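You operate a simulated robot arm through the tools that you are given. There is no shell and no other tool. Be economical: measure what you need, move in short steps, check, and stop when the job is done.

You are at the controls of a simulated robot arm. One attempt, no reset.

Task
Find the line with the lowest pressure and mark it.
Fine: grey knob to R7, R8 and R9, green button at each; red slider to the lowest.
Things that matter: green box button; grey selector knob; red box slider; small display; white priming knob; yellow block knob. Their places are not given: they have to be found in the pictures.

It is judged by the outcome, as a careful person would: the job done as asked, and still so three seconds after it is handed in. It fails if anything else is knocked over, pushed out of place, dropped, spilled or broken.

Robot
A 6-joint arm with a two-finger parallel gripper, fixed in place. Base frame: the origin is at the foot of the arm, x ahead of it, y to its left, z up. Readings come in m, rad, newtons and seconds.
With the tool pointing down near the work surface it reaches from about 0.22 to 0.66 m from the base axis. Its first joint turns from -1.152 to 1.152 rad. Payload 2.9 kg.
Tool frame: the origin (TCP) lies between the finger pads and is the grasp point; the fingertips stand 0.03 m ahead of it; z points along the fingers, y is the line along which they close. Largest opening 0.11 m; finger width 0.02, thickness 0.01; the body of the gripper, 0.048 by 0.112 m, starts 0.055 m behind the TCP.
Orientation is told as [roll, pitch, yaw] about the base's x, y, z axes, in that order, counted from this pose: with the fingers straight down and closing along the base's y, the tool's x points along the base's -x, its y along +y and its z along -z.

Tools
- The arm moves only by the tool step_arm. Its argument "plan" is a list of rows, each an object (a shift or turn left out is 0, a gripper value left out holds the last) with "linear": the shift along the tool's x, y, z in cm, a list of three; "rot": the turn, a rotation vector about the tool's x, y, z in rad, a list of three. In form: [{"linear": [tx, ty, tz], "rot": [rx, ry, rz]}, ...]. A call has 1 to 20 rows; each row is the pose to reach, as a shift and turn from the pose commanded when the call began, along the tool's axes at that moment. "gripper" is the gripper command, from -1 (shut) to 1 (fully open), values between in proportion, set as the call begins (left out, the last holds). Each row takes 0.2 s and may step no farther than 0.05 m and 0.15 rad from the row before; otherwise, or with a gripper value out of range, the whole call is refused. A pose out of reach is approached as far as the arm can. The call stops where the force on the tool passes 40 N (or 10 N more than at its start, if that is more) or the arm is blocked; 0.2 s more then pass. Each finger travels about 0.108 m/s and halts on what it meets, pressing with about 30 N; the grip force reading is that of the motor and also rises with nothing between the fingers. The clock runs only during rows and for 0.2 s after the last one: add rows that repeat a pose to give the fingers time. It gives the time, the measured TCP pose, the force on the tool (base axes), the opening and the grip force at its end, in the units of the frame above (readings bear some noise), with the torque about the TCP (base axes, N m) and any sound that the robot's microphone picked up, and new pictures: "pictures" is both (left out), scene, wrist or none.
- Cameras (640 x 400 px; columns grow to the right, rows downward): "scene" is fixed at [0.0745, 0.4258, 1.3978]; the picture's right is [-0.81, -0.58, 0.00], its down [-0.24, 0.34, -0.91] and it looks along [0.53, -0.74, -0.41] (base axes); focal length 340 px, centre (320, 200). "wrist" rides on the gripper at [0.072, 0.017, -0.103] in the tool frame; the picture's right is [-0.23, 0.97, 0.00], its down [-0.76, -0.18, -0.62] and it looks along [-0.61, -0.14, 0.78] (tool axes); focal length 222 px, centre (320, 200).
- locate(camera, pixels): for up to 12 pixels [column, row] of the newest picture of that camera ("zoom" is the newest enlarged one), the place [x, y, z] in the base frame of the surface seen there, good to about 0.002 m. The clock stands still meanwhile.
- close_up(camera, box): a new picture of the part [left, top, right, bottom] of that camera's present view, enlarged. The clock stands still meanwhile.
- close_job(): hands the job in; it is judged then, once.

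Go step by step. Measure first, check grasps and placings, and put right what went wrong. The budget is 80 turns and 200 pictures, counting those below and the enlarged ones. Unless the task says otherwise, let go and move clear before handing in, and close with one line.

The tools are called as a command line: name --argument value ..., lists and objects as JSON in quotes. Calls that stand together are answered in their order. step_arm: Moves the arm, as the interface text tells. Its arguments: {"type":"object","properties":{"plan":{"type":"array"},"gripper":{"type":"number"},"pictures":{"type":"string","enum":["both","scene","wrist","none"]}},"required":["plan"]} The other tools are called the same way: locate (camera, pixels) gives the place of the surface under pixels of a picture; close_up (camera, box) takes an enlarged picture of a part of a camera's view; close_job () hands the job in.

At the start:

```text
time_s: 0.0
position: [0.2997, -0.1912, 1.2421]
ee_rot: [0.001, 0.001, 0.001]
wrist_force: [0.0, 1.0, 1.3]
torque: [0.0, -0.03, -0.03]
finger_gap: 0.1099
grip_force: 0.0
```

scene: 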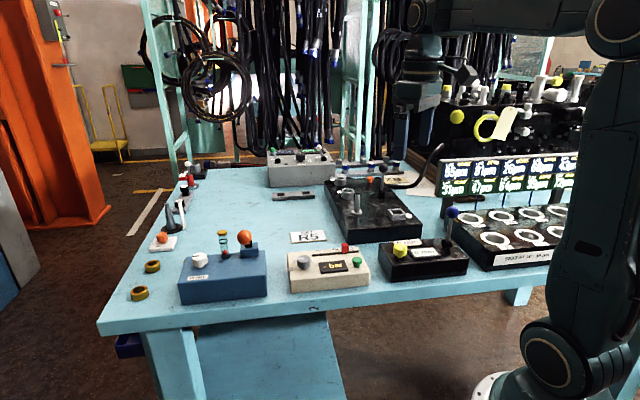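
wrist: 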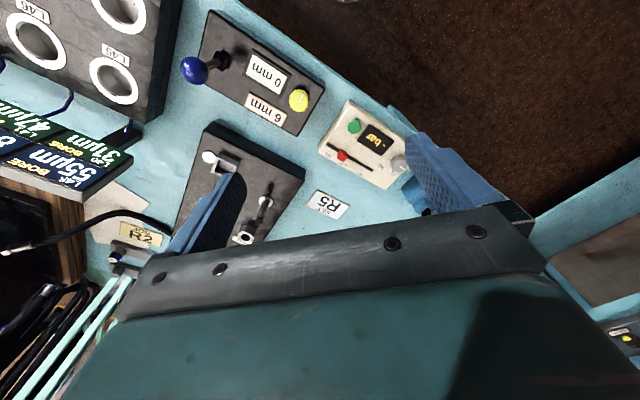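

The beige box near scene (328,268) carries a grey knob, green button, red slider and display. I'll enlarge it and its surroundings.

close_up --camera "scene" --box '[270, 225, 390, 300]'

close_up --camera "wrist" --box '[300, 80, 428, 200]'

close_up --camera "scene" --box '[120, 150, 440, 350]'

locate --camera "scene" --pixels '[[304, 261], [345, 247], [357, 262], [333, 266], [290, 256], [362, 250], [371, 264], [294, 272], [400, 248], [243, 237], [330, 220], [310, 320]]'

```text
5.33 times, centred on (330, 262) of scene
```

zoom: 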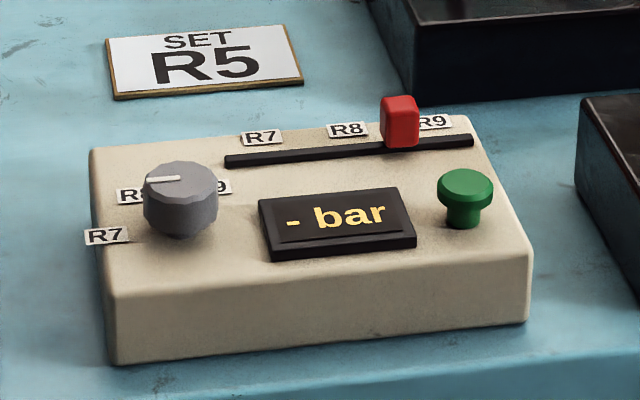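

```text
3.33 times, centred on (364, 140) of wrist
```

zoom: 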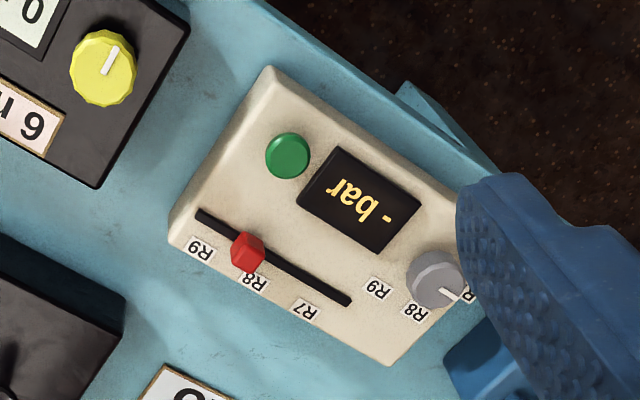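

```text
2.00 times, centred on (280, 250) of scene
```

zoom: 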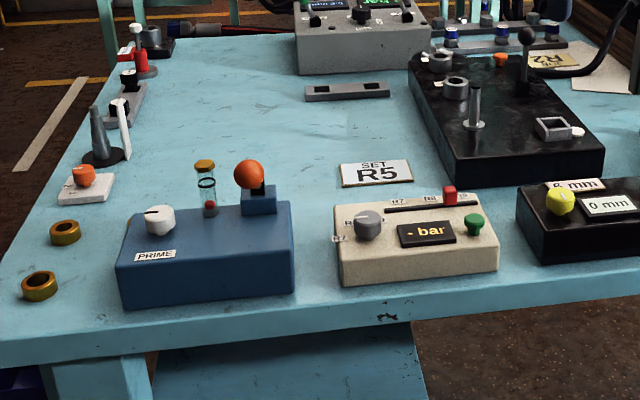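

```text
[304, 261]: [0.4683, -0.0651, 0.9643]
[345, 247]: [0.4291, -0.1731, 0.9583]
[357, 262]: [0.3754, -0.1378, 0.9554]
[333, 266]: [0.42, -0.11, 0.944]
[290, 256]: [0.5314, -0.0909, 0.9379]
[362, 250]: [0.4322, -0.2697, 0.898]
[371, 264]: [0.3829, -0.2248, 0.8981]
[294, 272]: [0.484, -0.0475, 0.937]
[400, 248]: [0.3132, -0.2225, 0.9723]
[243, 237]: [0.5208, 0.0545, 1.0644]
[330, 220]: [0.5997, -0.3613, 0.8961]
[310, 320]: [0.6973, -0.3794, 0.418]
```

The wrist close-up shows the knob, green button and slider; I'll locate their parts in the wrist view. Next I'll move closer.

close_up --camera "wrist" --box '[300, 80, 428, 200]'

locate --camera "zoom" --pixels '[[432, 275], [288, 155], [248, 248], [200, 213], [350, 300], [415, 312], [378, 290], [385, 355], [275, 75], [180, 225], [250, 180], [305, 308]]'

```text
3.33 times, centred on (364, 140) of wrist
```

zoom: 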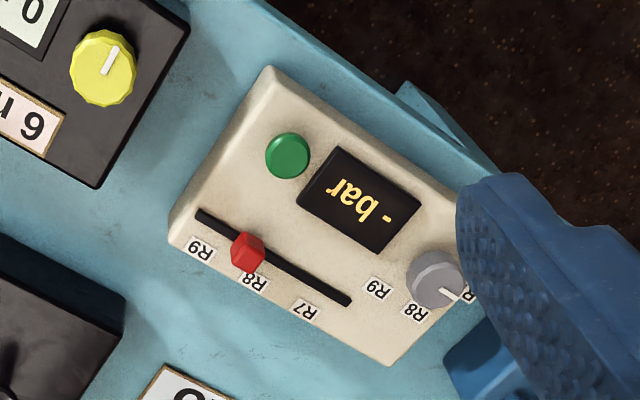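

```text
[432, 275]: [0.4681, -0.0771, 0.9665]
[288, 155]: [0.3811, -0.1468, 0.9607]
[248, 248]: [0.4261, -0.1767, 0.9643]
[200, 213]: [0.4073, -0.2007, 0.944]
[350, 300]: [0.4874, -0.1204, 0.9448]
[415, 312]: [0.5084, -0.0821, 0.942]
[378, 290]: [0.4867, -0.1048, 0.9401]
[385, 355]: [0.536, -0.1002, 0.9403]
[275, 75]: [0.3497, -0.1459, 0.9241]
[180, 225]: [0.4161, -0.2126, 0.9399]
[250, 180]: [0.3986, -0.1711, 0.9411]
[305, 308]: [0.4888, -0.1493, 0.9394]
```

Knob centre is about (0.468,-0.073), top 0.966; button (0.381,-0.147); slider (0.426,-0.177); slot runs at about 45°. I'll hover above the knob with the fingers half open.

step_arm --plan '[{"linear": [-2.8, 2.0, 3]}, {"linear": [-5.6, 4.0, 6]}, {"linear": [-8.4, 6.0, 9]}, {"linear": [-11.2, 8.0, 12]}, {"linear": [-14, 10, 15]}, {"linear": [-16.8, 11.8, 17]}, {"linear": [-16.8, 11.8, 17]}]' --gripper 0.1

```text
time_s: 1.6
position: [0.468, -0.0725, 1.0737]
ee_rot: [0.0, -0.001, -0.001]
wrist_force: [0.4, -0.8, 0.3]
torque: [0.0, 0.0, 0.0]
finger_gap: 0.0604
grip_force: 0.1
```

scene: 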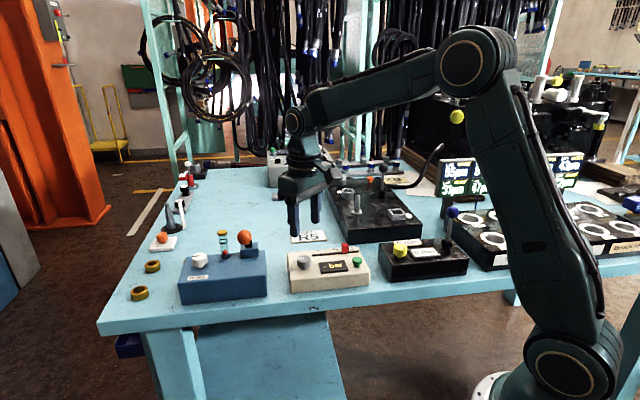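
wrist: 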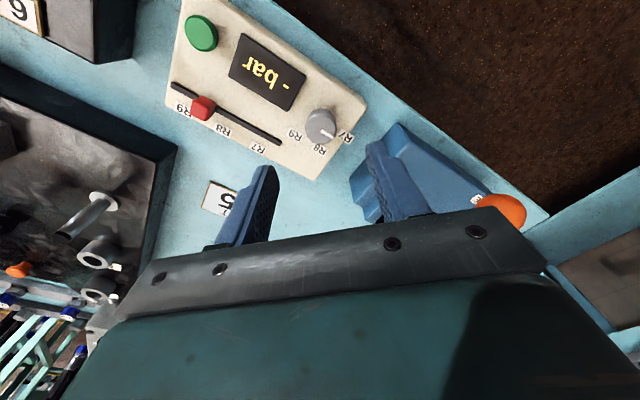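

The wrist view shows the panel clearly. I'll enlarge it to read the pointer and labels.

close_up --camera "wrist" --box '[160, 0, 368, 180]'

close_up --camera "wrist" --box '[270, 90, 370, 165]'

locate --camera "zoom" --pixels '[[140, 292], [290, 370], [450, 293], [320, 190], [375, 240], [330, 200], [270, 220], [380, 200]]'

locate --camera "wrist" --pixels '[[202, 35], [201, 106], [173, 84], [280, 142], [258, 148], [224, 130], [181, 108], [203, 99], [190, 30], [215, 25], [500, 212], [400, 170]]'

```text
2.22 times, centred on (264, 90) of wrist
```

zoom: 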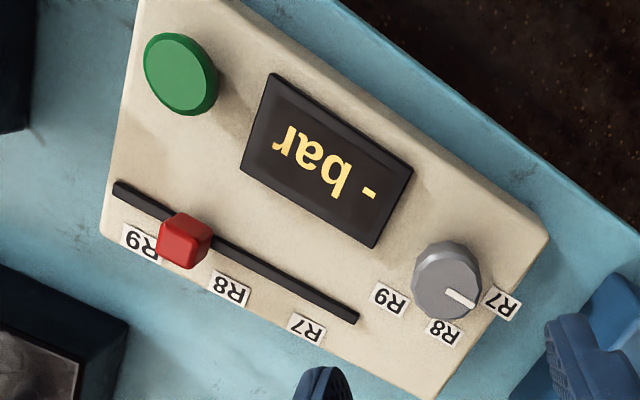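

```text
5.33 times, centred on (320, 128) of wrist
```

zoom: 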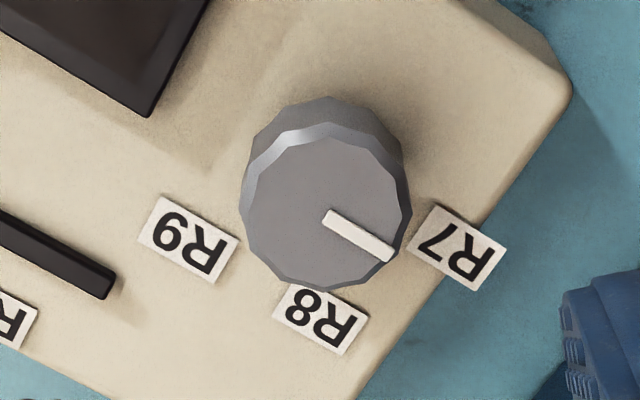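

```text
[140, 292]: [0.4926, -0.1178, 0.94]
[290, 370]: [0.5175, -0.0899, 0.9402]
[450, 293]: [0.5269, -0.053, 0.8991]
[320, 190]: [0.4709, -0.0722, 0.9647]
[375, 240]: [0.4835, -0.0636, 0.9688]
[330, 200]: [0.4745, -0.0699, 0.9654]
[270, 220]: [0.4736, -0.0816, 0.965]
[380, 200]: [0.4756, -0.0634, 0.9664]
```

```text
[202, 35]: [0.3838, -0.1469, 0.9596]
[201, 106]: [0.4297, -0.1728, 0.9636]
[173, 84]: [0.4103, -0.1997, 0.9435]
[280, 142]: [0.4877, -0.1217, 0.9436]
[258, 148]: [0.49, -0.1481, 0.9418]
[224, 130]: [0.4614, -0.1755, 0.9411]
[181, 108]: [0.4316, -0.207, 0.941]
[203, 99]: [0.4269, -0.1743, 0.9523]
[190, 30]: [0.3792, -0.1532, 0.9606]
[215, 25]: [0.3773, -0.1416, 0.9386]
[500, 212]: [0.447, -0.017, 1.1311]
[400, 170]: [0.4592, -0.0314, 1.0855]
```

The pointer sits between R7 and R8 (close-up pixels 330,215 to 392,255). I'll get label positions and the exact angles.

locate --camera "zoom" --pixels '[[190, 238], [320, 320], [458, 247], [326, 207], [333, 216], [388, 254], [250, 190], [405, 215], [325, 135], [325, 282], [500, 50], [560, 90]]'

close_up --camera "scene" --box '[280, 240, 340, 280]'

```text
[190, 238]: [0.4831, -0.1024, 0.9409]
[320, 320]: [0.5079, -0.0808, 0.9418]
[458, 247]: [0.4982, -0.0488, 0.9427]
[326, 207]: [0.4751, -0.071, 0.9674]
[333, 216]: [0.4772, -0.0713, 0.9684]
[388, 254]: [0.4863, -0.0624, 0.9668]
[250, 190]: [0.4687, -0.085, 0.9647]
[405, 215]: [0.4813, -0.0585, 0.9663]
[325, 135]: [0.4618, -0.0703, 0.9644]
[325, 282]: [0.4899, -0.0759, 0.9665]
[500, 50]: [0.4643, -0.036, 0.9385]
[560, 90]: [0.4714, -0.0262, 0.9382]
```

```text
10.00 times, centred on (310, 260) of scene
```

zoom: 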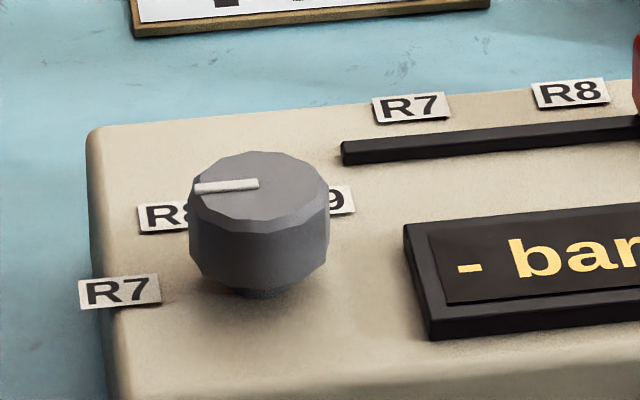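

Relative to the knob centre (0.475,-0.072), the labels lie at R7 46°, R8 -14° and R9 -75°; the pointer is at about 42°, so it's on R7 already. I'll hover above the button with shut fingers and check for tall objects nearby.

locate --camera "scene" --pixels '[[452, 211], [447, 235], [243, 237], [247, 250], [400, 250], [440, 150], [399, 242]]'

step_arm --plan '[{"linear": [2.2, -2, 0]}, {"linear": [4.4, -4, 0]}, {"linear": [6.6, -5.8, 2]}, {"linear": [8.5, -7.45, 4]}, {"linear": [8.5, -7.45, 6]}, {"linear": [8.5, -7.45, 6]}]' --gripper -1

```text
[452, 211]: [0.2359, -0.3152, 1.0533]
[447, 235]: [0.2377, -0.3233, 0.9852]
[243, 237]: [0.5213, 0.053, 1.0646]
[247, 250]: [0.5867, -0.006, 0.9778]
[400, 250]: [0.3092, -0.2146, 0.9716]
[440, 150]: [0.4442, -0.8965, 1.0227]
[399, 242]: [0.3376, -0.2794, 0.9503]
```

```text
time_s: 3.0
position: [0.3809, -0.1481, 1.0125]
ee_rot: [-0.001, 0.001, -0.001]
wrist_force: [-0.3, -0.1, -0.9]
torque: [0.01, 0.01, -0.04]
finger_gap: 0.0001
grip_force: 29.7
```

scene: 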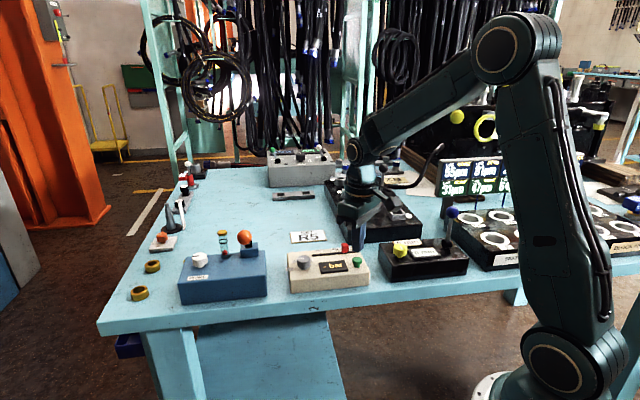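
wrist: 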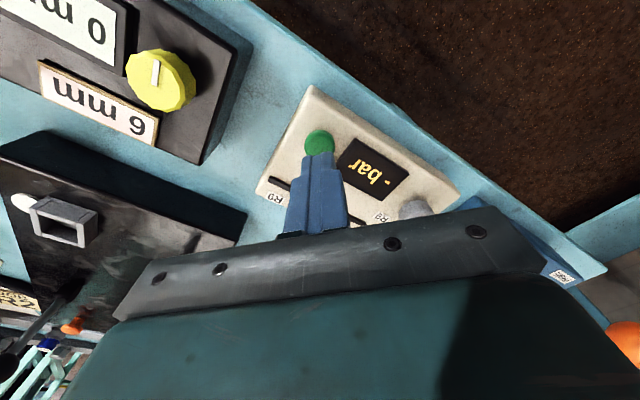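

Fingertips stand over the button (wrist 318,140), about 2 cm above it. I'll press down gradually, with force watched.

step_arm --plan '[{"linear": [0, 0, 1]}, {"linear": [0, 0, 2]}, {"linear": [0, 0, 2.4]}, {"linear": [0, 0, 2.7]}, {"linear": [0, 0, 2.9]}]' --pictures "wrist"

```text
time_s: 4.2
position: [0.3811, -0.1479, 0.9838]
ee_rot: [0.001, 0.0, -0.001]
wrist_force: [-1.0, 0.4, 3.1]
torque: [0.0, 0.05, -0.01]
finger_gap: 0.0
grip_force: 29.6
heard: click
```

wrist: 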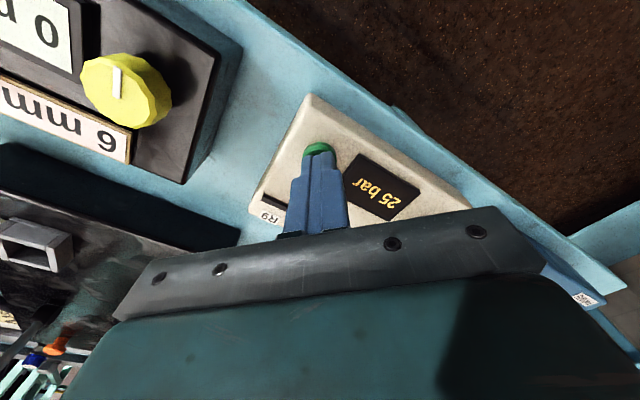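

A click was heard and the display reads something like "25 bar" (380,190). I'll enlarge it, then raise clear.

close_up --camera "wrist" --box '[330, 150, 420, 220]'

step_arm --plan '[{"linear": [0, 0, -3]}, {"linear": [0, 0, -6]}, {"linear": [-4, 3.5, -8]}, {"linear": [-7, 5.8, -8.5]}, {"linear": [-9.2, 7.5, -8.5]}, {"linear": [-9.2, 7.5, -8.5]}]' --gripper 0.1

close_up --camera "wrist" --box '[160, 0, 368, 180]'

```text
5.71 times, centred on (375, 185) of wrist
```

zoom: 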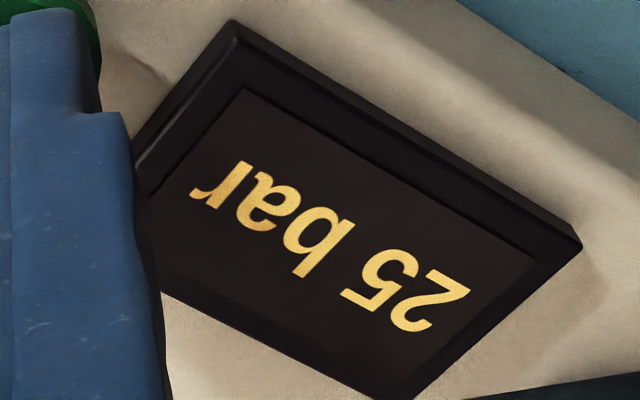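

```text
refused: row 3 steps farther than a row can; nothing moved
```

```text
2.22 times, centred on (264, 90) of wrist
```

zoom: 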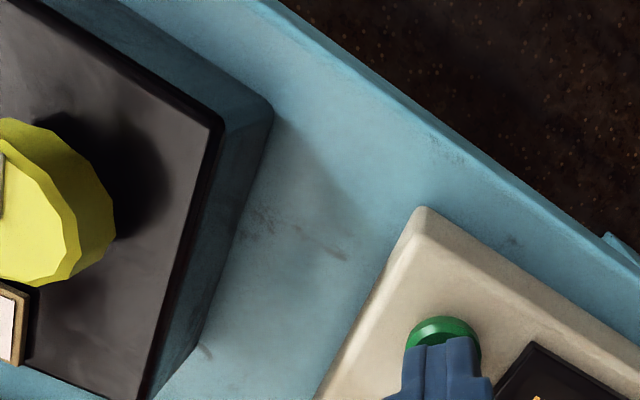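

R7 reads 25 bar. Now I'll rise and move above the knob, turning the hand -0.5 rad first to leave room for the 60° turn.

step_arm --plan '[{"linear": [0, 0, -3], "rot": [0, 0, -0.1]}, {"linear": [0, 0, -6], "rot": [0, 0, -0.2]}, {"linear": [-3, 2.5, -7.6], "rot": [0, 0, -0.3]}, {"linear": [-6, 5, -7.6], "rot": [0, 0, -0.4]}, {"linear": [-9.4, 7.6, -7.6], "rot": [0, 0, -0.5]}, {"linear": [-9.4, 7.6, -7.6], "rot": [0, 0, -0.5]}]' --gripper 0.1

close_up --camera "wrist" --box '[160, 0, 480, 200]'

```text
time_s: 5.6
position: [0.4771, -0.071, 1.061]
ee_rot: [-0.001, 0.0, 0.501]
wrist_force: [-0.5, 0.3, -0.1]
torque: [-0.01, 0.0, -0.02]
finger_gap: 0.0604
grip_force: 0.1
```

scene: 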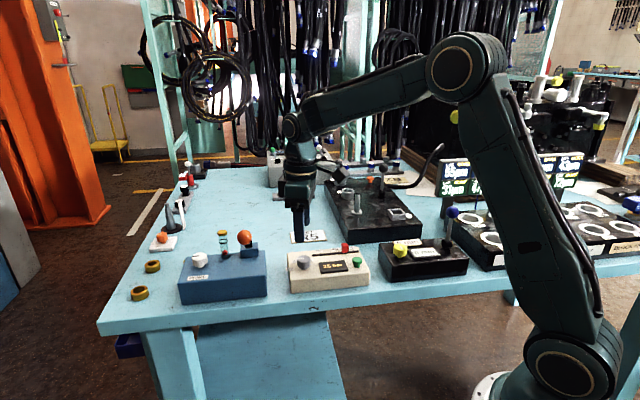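
wrist: 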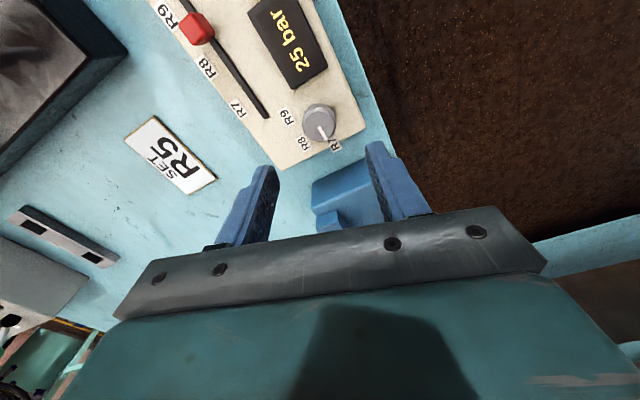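

```text
2.00 times, centred on (320, 100) of wrist
```

zoom: 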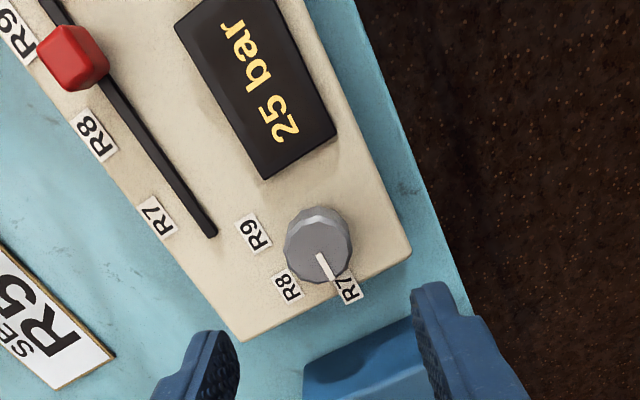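

The pointer aligns with the R7 label. I'll descend 8.2 cm around the knob (fingertips to about 0.949) and check.

step_arm --plan '[{"linear": [0, 0, 2.5]}, {"linear": [0, 0, 5]}, {"linear": [0, 0, 6.8]}, {"linear": [0, 0, 8.2]}]'

close_up --camera "scene" --box '[270, 225, 390, 300]'

```text
time_s: 6.6
position: [0.4744, -0.0727, 0.9797]
ee_rot: [-0.001, 0.0, 0.502]
wrist_force: [0.3, 0.0, -0.2]
torque: [-0.01, 0.03, 0.02]
finger_gap: 0.0604
grip_force: 0.1
```

scene: 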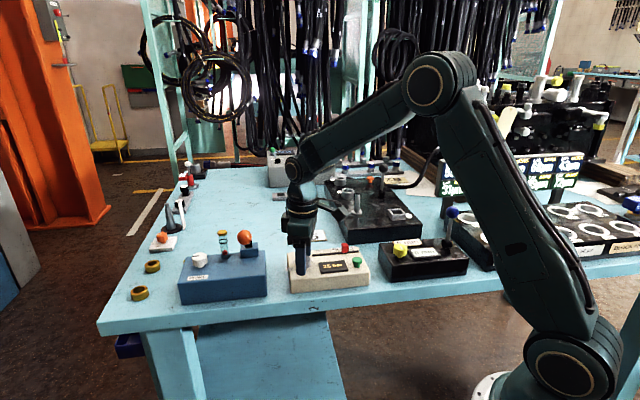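
wrist: 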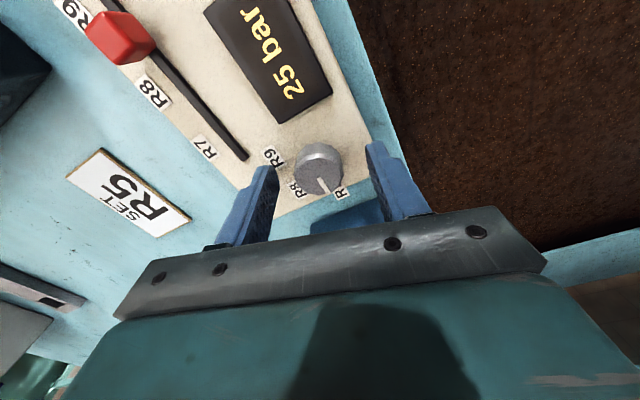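

```text
5.33 times, centred on (330, 262) of scene
```

zoom: 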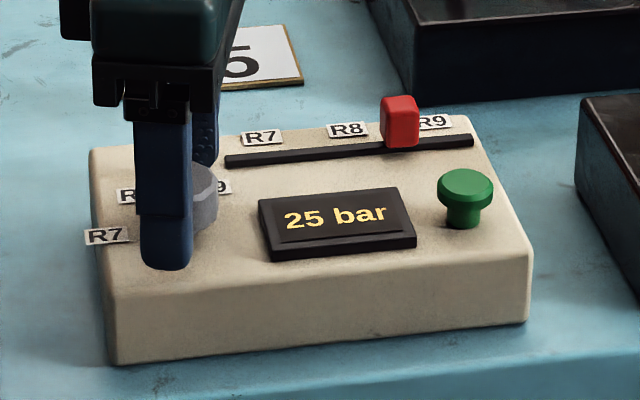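

The knob is centred between the fingers (wrist 318,165) with no contact force. I'll close on it.

step_arm --plan '[{"linear": [0, 0, 0]}, {"linear": [0, 0, 0]}, {"linear": [0, 0, 0]}]' --gripper -1 --pictures "wrist"

```text
time_s: 7.4
position: [0.4753, -0.0738, 0.9783]
ee_rot: [-0.002, -0.001, 0.498]
wrist_force: [4.2, -9.4, -7.3]
torque: [0.02, -0.64, -0.01]
finger_gap: 0.0308
grip_force: 45.1
```

wrist: 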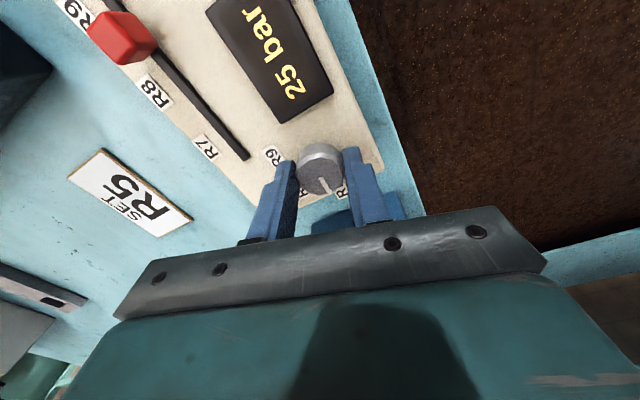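

Gripped at 0.031 m with about 10 N side load along -y; I'll ease 1 mm that way and turn +1.047 rad (clockwise from above) to R8.

step_arm --plan '[{"linear": [0, -0.12, 0]}, {"linear": [0, -0.12, 0], "rot": [0, 0, 0.13]}, {"linear": [0, -0.12, 0], "rot": [0, 0, 0.26]}, {"linear": [0, -0.12, 0], "rot": [0, 0, 0.39]}, {"linear": [0, -0.12, 0], "rot": [0, 0, 0.52]}, {"linear": [0, -0.12, 0], "rot": [0, 0, 0.65]}, {"linear": [0, -0.12, 0], "rot": [0, 0, 0.78]}, {"linear": [0, -0.12, 0], "rot": [0, 0, 0.91]}, {"linear": [0, -0.12, 0], "rot": [0, 0, 1.047]}, {"linear": [0, -0.12, 0], "rot": [0, 0, 1.047]}]' --pictures "wrist"

close_up --camera "wrist" --box '[250, 110, 390, 220]'

close_up --camera "scene" --box '[270, 225, 390, 300]'

```text
time_s: 9.6
position: [0.4766, -0.0714, 0.9793]
ee_rot: [-0.001, 0.002, -0.547]
wrist_force: [-15.3, 11.3, 33.9]
torque: [0.35, 0.47, 0.01]
finger_gap: 0.0309
grip_force: 44.9
```

wrist: 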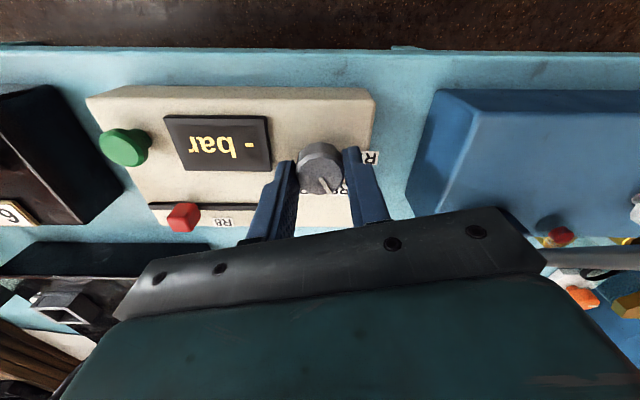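

```text
3.64 times, centred on (320, 165) of wrist
```

zoom: 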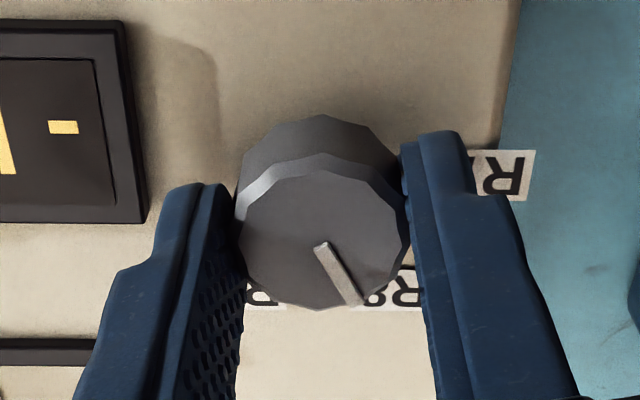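

```text
5.33 times, centred on (330, 262) of scene
```

zoom: 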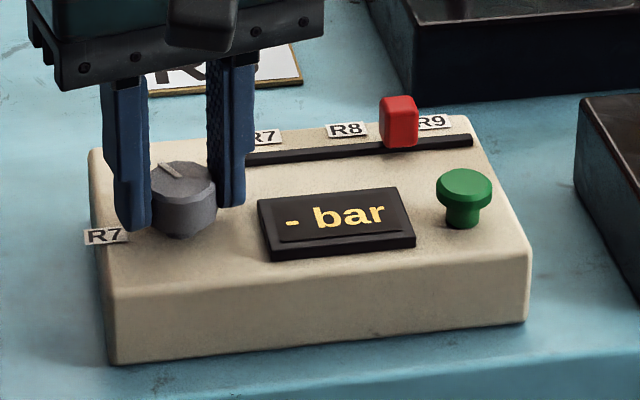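

The knob turned with the fingers and the display reset to "- bar"; the pointer faces R8. I'll release, rise, and check the pointer.

step_arm --plan '[{"linear": [0, 0, 0]}, {"linear": [0, 0, 0]}, {"linear": [0, 0, 0]}, {"linear": [0, 0, -3]}, {"linear": [0, 0, -6]}, {"linear": [0, 0, -8]}, {"linear": [0, 0, -8]}]' --gripper 0.1 --pictures "wrist"

close_up --camera "wrist" --box '[270, 70, 370, 150]'

close_up --camera "scene" --box '[270, 225, 390, 300]'

```text
time_s: 11.2
position: [0.4761, -0.0739, 1.0561]
ee_rot: [0.0, -0.001, -0.545]
wrist_force: [0.0, 0.2, 0.1]
torque: [0.0, 0.01, 0.0]
finger_gap: 0.0604
grip_force: 0.1
```

wrist: 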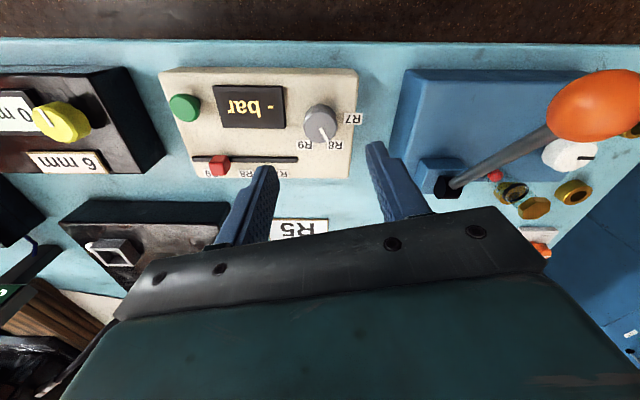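

```text
5.00 times, centred on (320, 110) of wrist
```

zoom: 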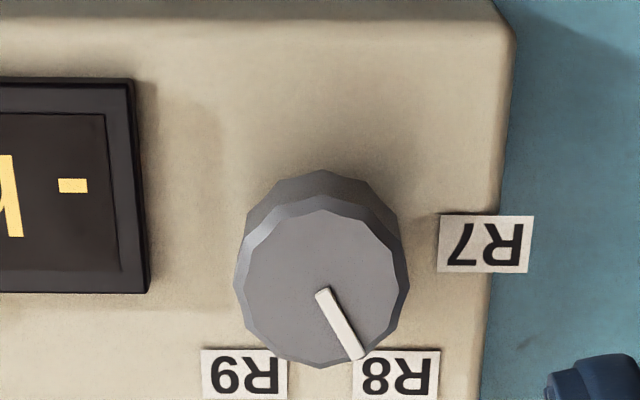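

```text
5.33 times, centred on (330, 262) of scene
```

zoom: 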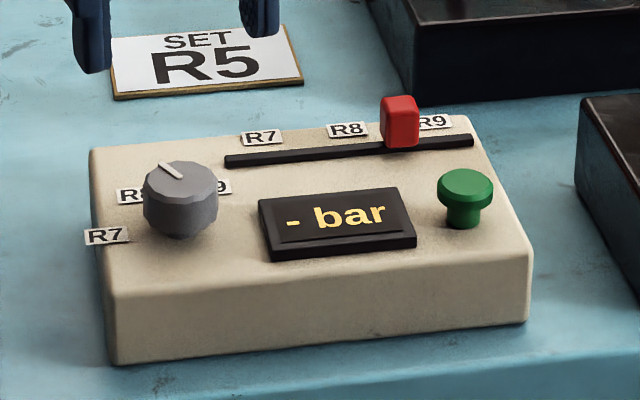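

The pointer seems on R8; I'll measure its angle to be sure.

locate --camera "wrist" --pixels '[[320.4, 128.4], [327.4, 140.5], [335.4, 144.8], [305, 144.8], [353, 119], [320, 122], [303.5, 125], [337, 125]]'

```text
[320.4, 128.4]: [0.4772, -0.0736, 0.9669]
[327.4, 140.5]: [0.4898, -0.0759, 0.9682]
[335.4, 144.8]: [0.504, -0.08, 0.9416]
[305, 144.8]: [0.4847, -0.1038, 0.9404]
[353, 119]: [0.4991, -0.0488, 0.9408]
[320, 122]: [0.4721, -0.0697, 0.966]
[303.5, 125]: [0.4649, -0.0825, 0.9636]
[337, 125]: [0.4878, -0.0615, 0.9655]
```

Pointer is at about -10°, R8 label at about -15°: good. I'll move to the button with shut fingers, hand back to yaw 0.

step_arm --plan '[{"linear": [1, -2.8, 0], "rot": [0, 0, -0.11]}, {"linear": [2, -5.6, 0], "rot": [0, 0, -0.22]}, {"linear": [3.2, -8.4, 0], "rot": [0, 0, -0.33]}, {"linear": [4.26, -11.1, 0], "rot": [0, 0, -0.44]}, {"linear": [4.26, -11.1, 2], "rot": [0, 0, -0.545]}, {"linear": [4.26, -11.1, 4.6], "rot": [0, 0, -0.545]}, {"linear": [4.26, -11.1, 4.6], "rot": [0, 0, -0.545]}]' --gripper -1 --pictures "wrist"

```text
time_s: 12.8
position: [0.3841, -0.1464, 1.0108]
ee_rot: [-0.001, 0.001, -0.002]
wrist_force: [0.3, -0.2, -0.3]
torque: [0.02, -0.01, 0.02]
finger_gap: 0.0
grip_force: 30.0
```

wrist: 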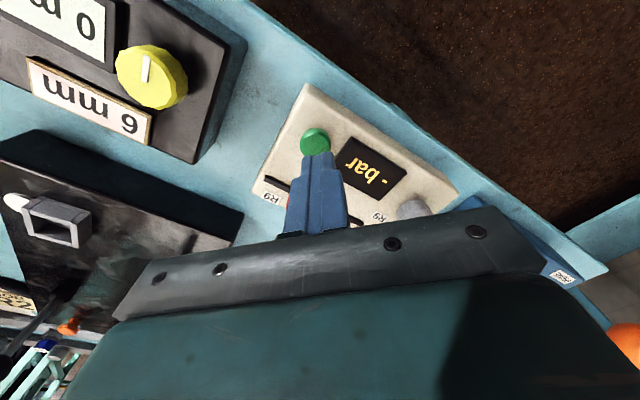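

Over the button again, with the display still at "- bar". Pressing 2.8 cm down as before.

step_arm --plan '[{"linear": [0.2, 0, 1]}, {"linear": [0.2, 0, 2]}, {"linear": [0.2, 0, 2.4]}, {"linear": [0.2, 0, 2.6]}, {"linear": [0.2, 0, 2.75]}]' --pictures "wrist"

close_up --camera "wrist" --box '[330, 150, 420, 220]'

```text
time_s: 14.0
position: [0.3818, -0.1459, 0.9836]
ee_rot: [0.0, -0.002, -0.002]
wrist_force: [1.7, 1.3, 4.0]
torque: [0.06, -0.03, -0.02]
finger_gap: 0.0
grip_force: 29.9
heard: click
```

wrist: 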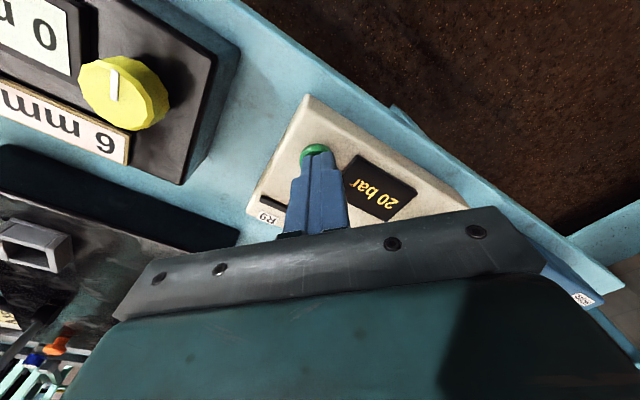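

```text
5.71 times, centred on (375, 185) of wrist
```

zoom: 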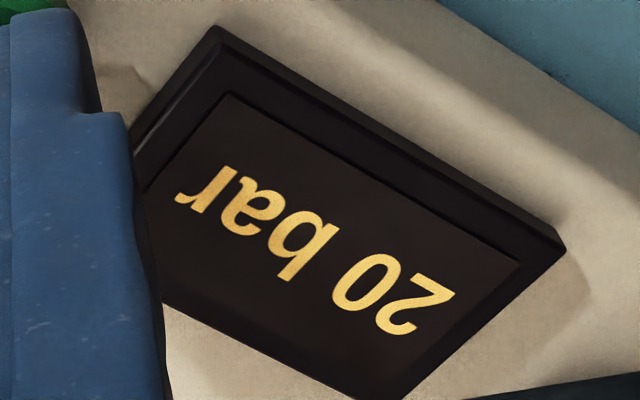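

R8 reads 20 bar. Up and back over the knob with -0.5 rad hand turn.

step_arm --plan '[{"linear": [0, 0, -3], "rot": [0, 0, -0.1]}, {"linear": [0, 0, -6], "rot": [0, 0, -0.2]}, {"linear": [-3, 2.5, -7], "rot": [0, 0, -0.3]}, {"linear": [-6, 5, -7], "rot": [0, 0, -0.4]}, {"linear": [-9.37, 7.34, -7], "rot": [0, 0, -0.5]}, {"linear": [-9.37, 7.34, -5], "rot": [0, 0, -0.5]}, {"linear": [-9.37, 7.34, -2.2], "rot": [0, 0, -0.5]}, {"linear": [-9.37, 7.34, -2.2], "rot": [0, 0, -0.5]}]' --gripper 0.1

```text
time_s: 15.8
position: [0.4722, -0.0725, 1.0059]
ee_rot: [0.001, 0.002, 0.499]
wrist_force: [0.2, -0.2, -0.1]
torque: [-0.02, 0.02, 0.0]
finger_gap: 0.0608
grip_force: 0.0
```

scene: 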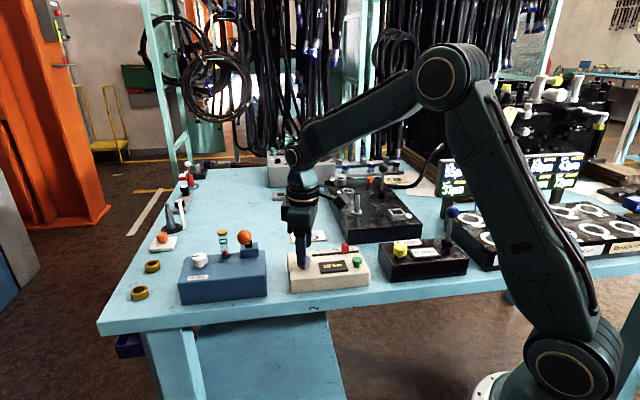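
wrist: 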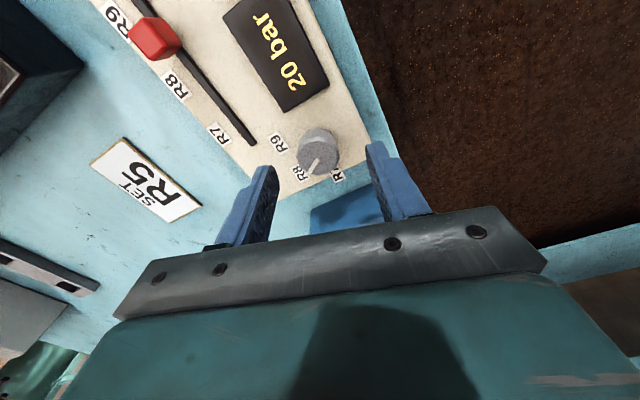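

Aligned over the knob (wrist 318,152); I'll nudge 3 mm forward while descending 2.7 cm.

step_arm --plan '[{"linear": [-0.25, -0.15, 1]}, {"linear": [-0.25, -0.15, 2]}, {"linear": [-0.25, -0.15, 2.7]}, {"linear": [-0.25, -0.15, 2.7]}]' --pictures "wrist"

step_arm --plan '[{"linear": [0, 0, 0]}, {"linear": [0, 0, 0]}, {"linear": [0, 0, 0]}]' --gripper -1 --pictures "wrist"

```text
time_s: 16.8
position: [0.4766, -0.0734, 0.98]
ee_rot: [0.0, -0.001, 0.497]
wrist_force: [0.1, -1.5, 0.6]
torque: [0.01, 0.0, 0.02]
finger_gap: 0.0604
grip_force: 0.0
```

wrist: 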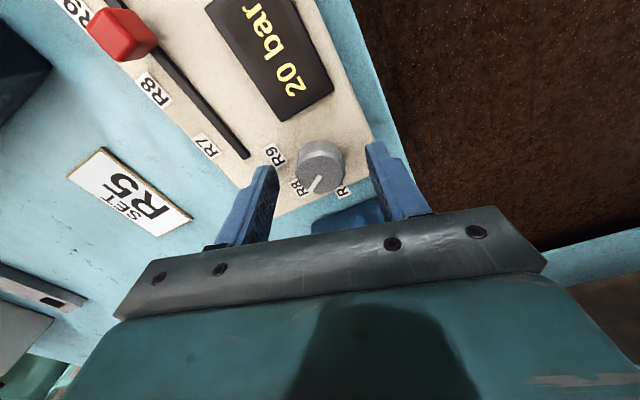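

```text
time_s: 17.6
position: [0.4755, -0.0729, 0.9808]
ee_rot: [0.002, 0.0, 0.5]
wrist_force: [-3.0, 4.7, -1.4]
torque: [0.12, -0.05, 0.05]
finger_gap: 0.0308
grip_force: 45.2
```

wrist: 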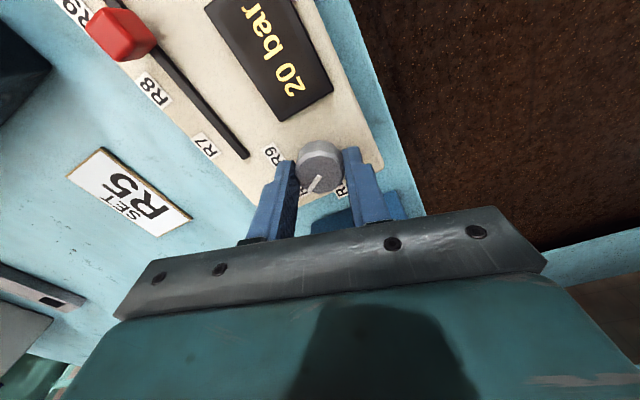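

Gripped with a low side load. Turning +1.08 rad to R9, then I'll release and rise.

step_arm --plan '[{"rot": [0, 0, 0.13]}, {"rot": [0, 0, 0.26]}, {"rot": [0, 0, 0.39]}, {"rot": [0, 0, 0.52]}, {"rot": [0, 0, 0.65]}, {"rot": [0, 0, 0.78]}, {"rot": [0, 0, 0.91]}, {"rot": [0, 0, 1.04]}, {"rot": [0, 0, 1.08]}, {"rot": [0, 0, 1.08]}]' --pictures "wrist"

step_arm --plan '[{"linear": [0, 0, 0]}, {"linear": [0, 0, 0]}, {"linear": [0, 0, 0]}, {"linear": [0, 0, -3]}, {"linear": [0, 0, -6]}, {"linear": [0, 0, -8]}, {"linear": [0, 0, -8]}]' --gripper 0.1 --pictures "wrist"

close_up --camera "wrist" --box '[270, 70, 370, 150]'

```text
time_s: 19.8
position: [0.4766, -0.0736, 0.9791]
ee_rot: [0.001, 0.004, -0.584]
wrist_force: [-19.5, 2.1, 21.4]
torque: [0.09, 0.54, 0.6]
finger_gap: 0.0309
grip_force: 44.9
```

wrist: 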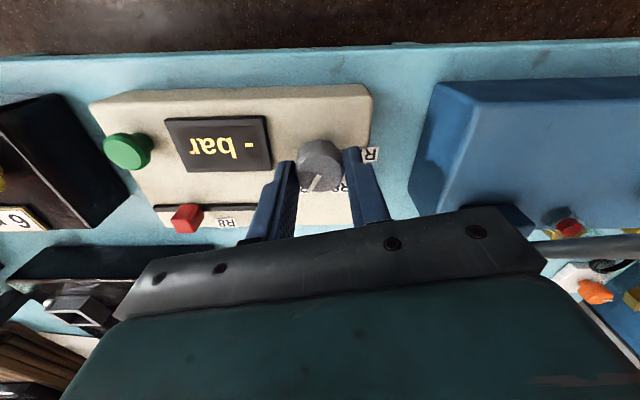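

```text
time_s: 21.4
position: [0.4765, -0.0735, 1.0599]
ee_rot: [0.0, 0.001, -0.581]
wrist_force: [0.8, -0.5, 0.0]
torque: [0.01, 0.02, 0.0]
finger_gap: 0.0605
grip_force: 0.0
```

wrist: 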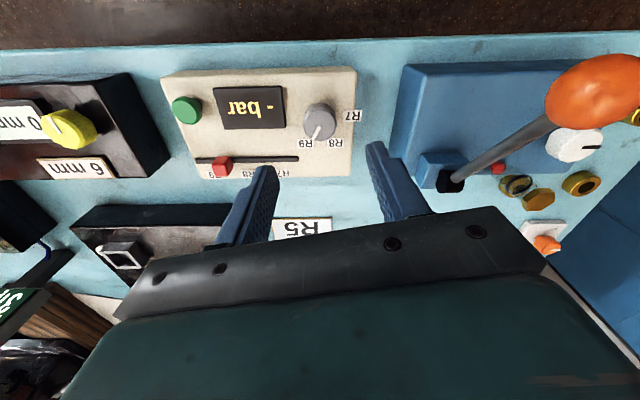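

```text
5.00 times, centred on (320, 110) of wrist
```

zoom: 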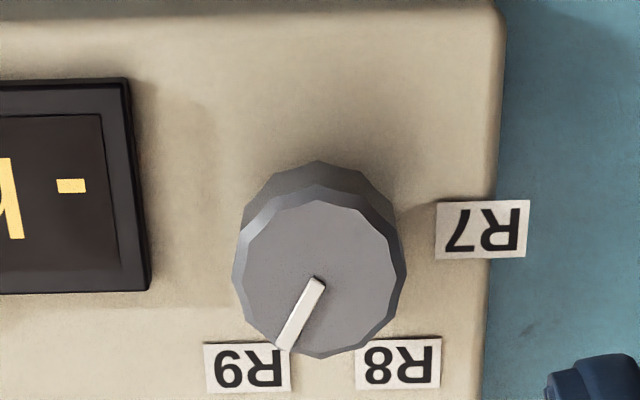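

The pointer looks aimed at R9; I'll measure it, then go to the button.

locate --camera "wrist" --pixels '[[320, 127], [313, 138], [305.5, 143.5], [336, 142.5], [320, 121]]'

step_arm --plan '[{"linear": [1, -2.8, 0], "rot": [0, 0, -0.12]}, {"linear": [2, -5.6, 0], "rot": [0, 0, -0.24]}, {"linear": [3, -8.4, 0], "rot": [0, 0, -0.36]}, {"linear": [3.87, -11.33, 0], "rot": [0, 0, -0.48]}, {"linear": [3.87, -11.33, 2], "rot": [0, 0, -0.581]}, {"linear": [3.87, -11.33, 4.9], "rot": [0, 0, -0.581]}, {"linear": [3.87, -11.33, 4.9], "rot": [0, 0, -0.581]}]' --gripper -1 --pictures "wrist"

```text
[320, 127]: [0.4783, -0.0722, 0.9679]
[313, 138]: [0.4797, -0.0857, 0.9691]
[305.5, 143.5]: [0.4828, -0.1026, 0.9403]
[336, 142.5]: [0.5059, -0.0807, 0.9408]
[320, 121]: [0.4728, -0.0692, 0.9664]
```

```text
time_s: 23.0
position: [0.3835, -0.1489, 1.0089]
ee_rot: [0.001, -0.001, 0.0]
wrist_force: [1.3, 0.4, -0.8]
torque: [0.01, -0.01, -0.03]
finger_gap: 0.0
grip_force: 29.4
```

wrist: 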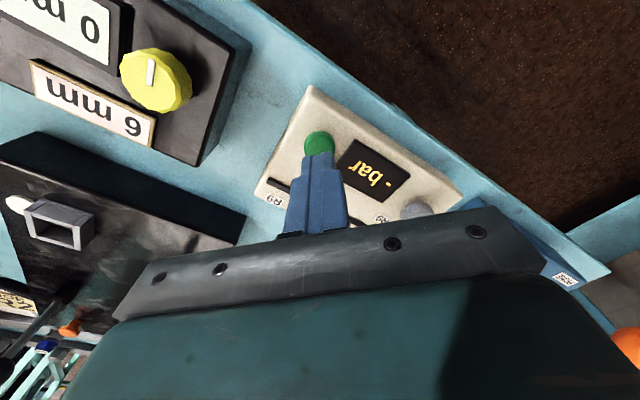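

The pointer is at about -80° and the label at -75°, so R9 is selected. Pressing the button.

step_arm --plan '[{"linear": [0.2, 0.15, 1]}, {"linear": [0.2, 0.15, 2]}, {"linear": [0.2, 0.15, 2.3]}, {"linear": [0.2, 0.15, 2.6]}]' --pictures "wrist"

close_up --camera "wrist" --box '[330, 150, 420, 220]'

```text
time_s: 24.0
position: [0.382, -0.1449, 0.9849]
ee_rot: [0.001, 0.001, -0.002]
wrist_force: [-1.9, -1.0, 2.9]
torque: [-0.04, 0.02, -0.02]
finger_gap: 0.0001
grip_force: 30.4
heard: click
```

wrist: 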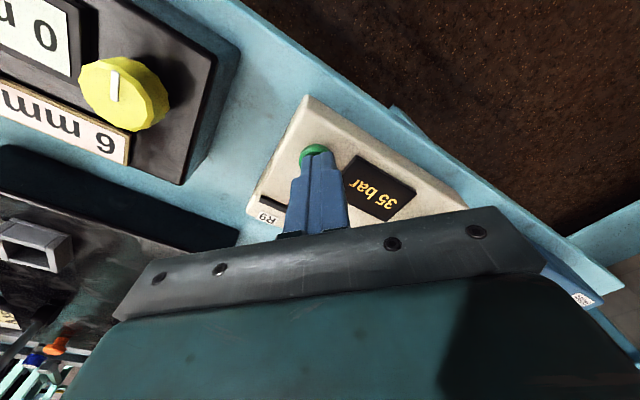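

```text
5.71 times, centred on (375, 185) of wrist
```

zoom: 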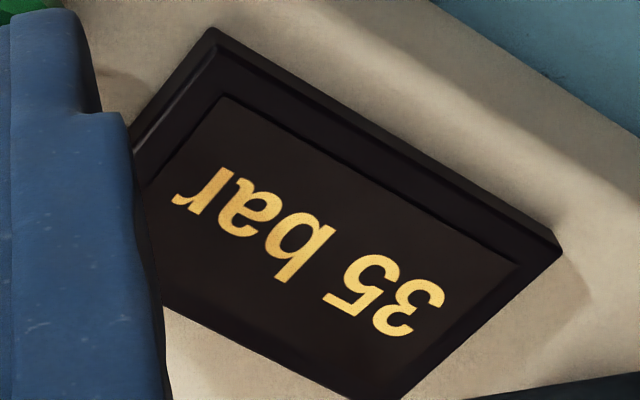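

R7 25, R8 20, R9 35: R8 is lowest. I'll rise and hover over the red slider (0.4285,-0.1735) with the closing axis along the slot (yaw -0.785).

step_arm --plan '[{"linear": [0, 0, -3], "rot": [0, 0, 0.13]}, {"linear": [0, 0, -6], "rot": [0, 0, 0.26]}, {"linear": [-2.3, -1.4, -6.5], "rot": [0, 0, 0.39]}, {"linear": [-4.65, -2.85, -6.5], "rot": [0, 0, 0.52]}, {"linear": [-4.65, -2.85, -6.5], "rot": [0, 0, 0.65]}, {"linear": [-4.65, -2.85, -6.5], "rot": [0, 0, 0.785]}, {"linear": [-4.65, -2.85, -6.5], "rot": [0, 0, 0.785]}]' --gripper -0.1

close_up --camera "wrist" --box '[220, 50, 420, 175]'

```text
time_s: 25.6
position: [0.4288, -0.174, 1.0496]
ee_rot: [0.0, 0.0, -0.789]
wrist_force: [0.4, -0.5, -0.2]
torque: [0.0, -0.04, 0.02]
finger_gap: 0.0495
grip_force: 0.1
```

scene: 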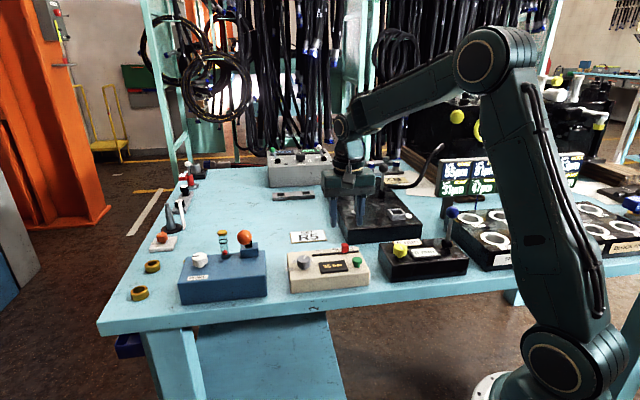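
wrist: 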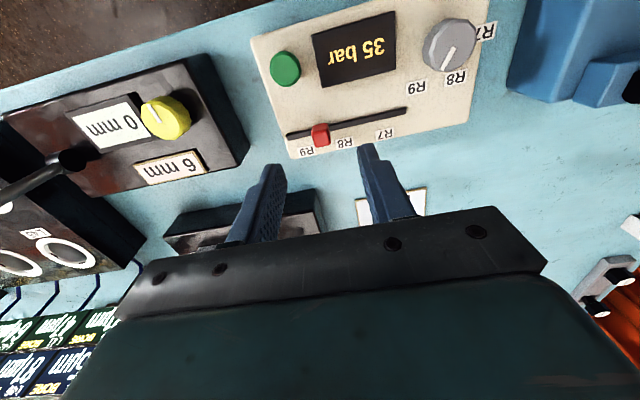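

```text
3.20 times, centred on (320, 112) of wrist
```

zoom: 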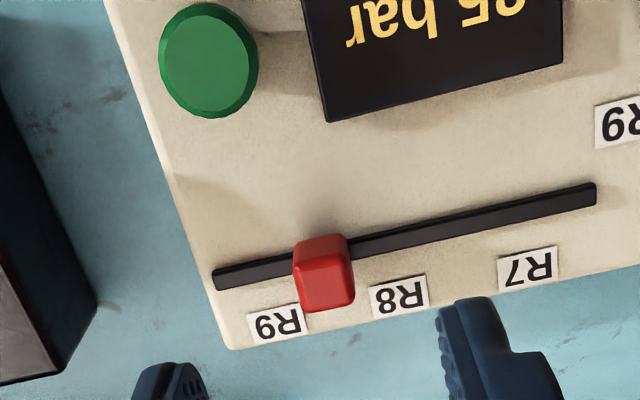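

Good view of the slot; I'll measure slider, slot ends and label centres in the close-up.

locate --camera "zoom" --pixels '[[327, 285], [303, 287], [350, 283], [320, 250], [216, 278], [592, 192], [277, 325], [399, 297], [528, 269], [399, 235], [330, 115], [480, 215]]'

```text
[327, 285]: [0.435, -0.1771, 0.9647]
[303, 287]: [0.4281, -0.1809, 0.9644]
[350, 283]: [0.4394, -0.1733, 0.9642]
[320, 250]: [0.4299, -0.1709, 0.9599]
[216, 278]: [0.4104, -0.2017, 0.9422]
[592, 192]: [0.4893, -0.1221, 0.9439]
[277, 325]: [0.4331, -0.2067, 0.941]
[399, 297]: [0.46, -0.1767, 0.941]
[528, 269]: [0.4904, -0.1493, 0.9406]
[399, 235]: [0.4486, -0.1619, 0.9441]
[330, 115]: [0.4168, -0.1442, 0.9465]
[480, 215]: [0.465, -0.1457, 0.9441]
```

Slot coordinate: slider 0.035, R9 0.0125, R8 0.053, R7 0.094, so it needs about +1.9 cm along the slot. I'll descend around the slider.

step_arm --plan '[{"linear": [-0.55, 0.18, 2]}, {"linear": [-0.55, 0.18, 4]}, {"linear": [-0.55, 0.18, 5.7]}, {"linear": [-0.55, 0.18, 6.7]}, {"linear": [-0.55, 0.18, 6.7]}]'

close_up --camera "scene" --box '[270, 225, 390, 300]'

```text
time_s: 26.8
position: [0.4331, -0.1752, 0.9811]
ee_rot: [-0.001, -0.001, -0.785]
wrist_force: [1.1, -0.3, 0.1]
torque: [0.02, 0.02, 0.01]
finger_gap: 0.0493
grip_force: 0.0
```

scene: 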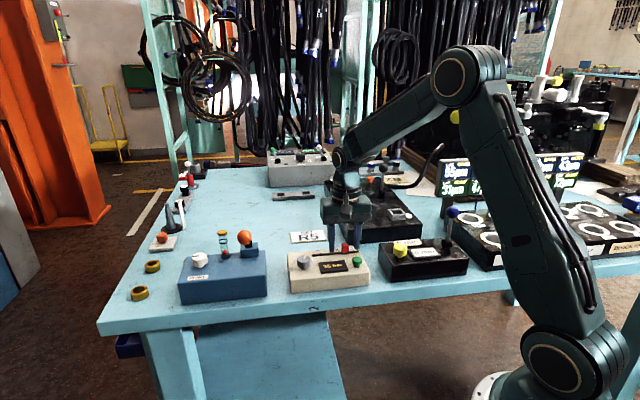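
wrist: 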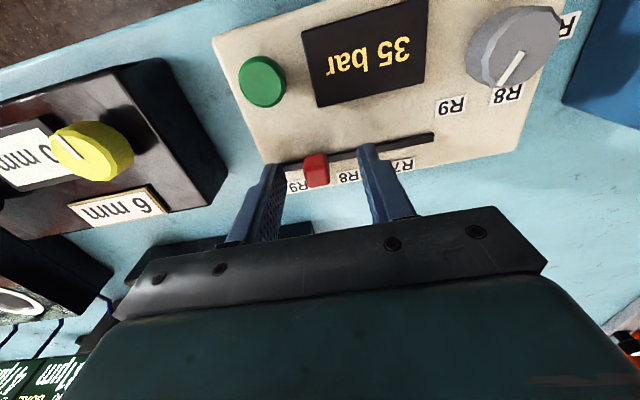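

```text
5.33 times, centred on (330, 262) of scene
```

zoom: 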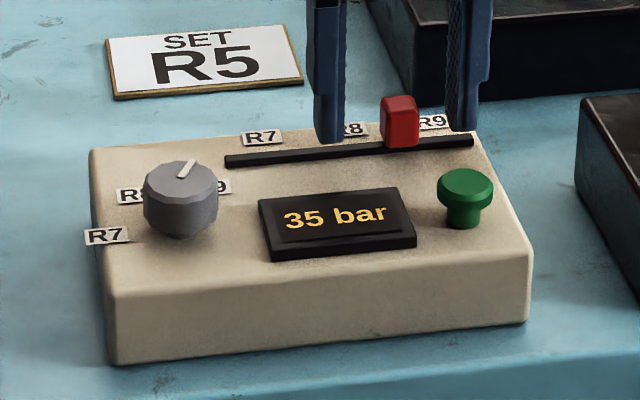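

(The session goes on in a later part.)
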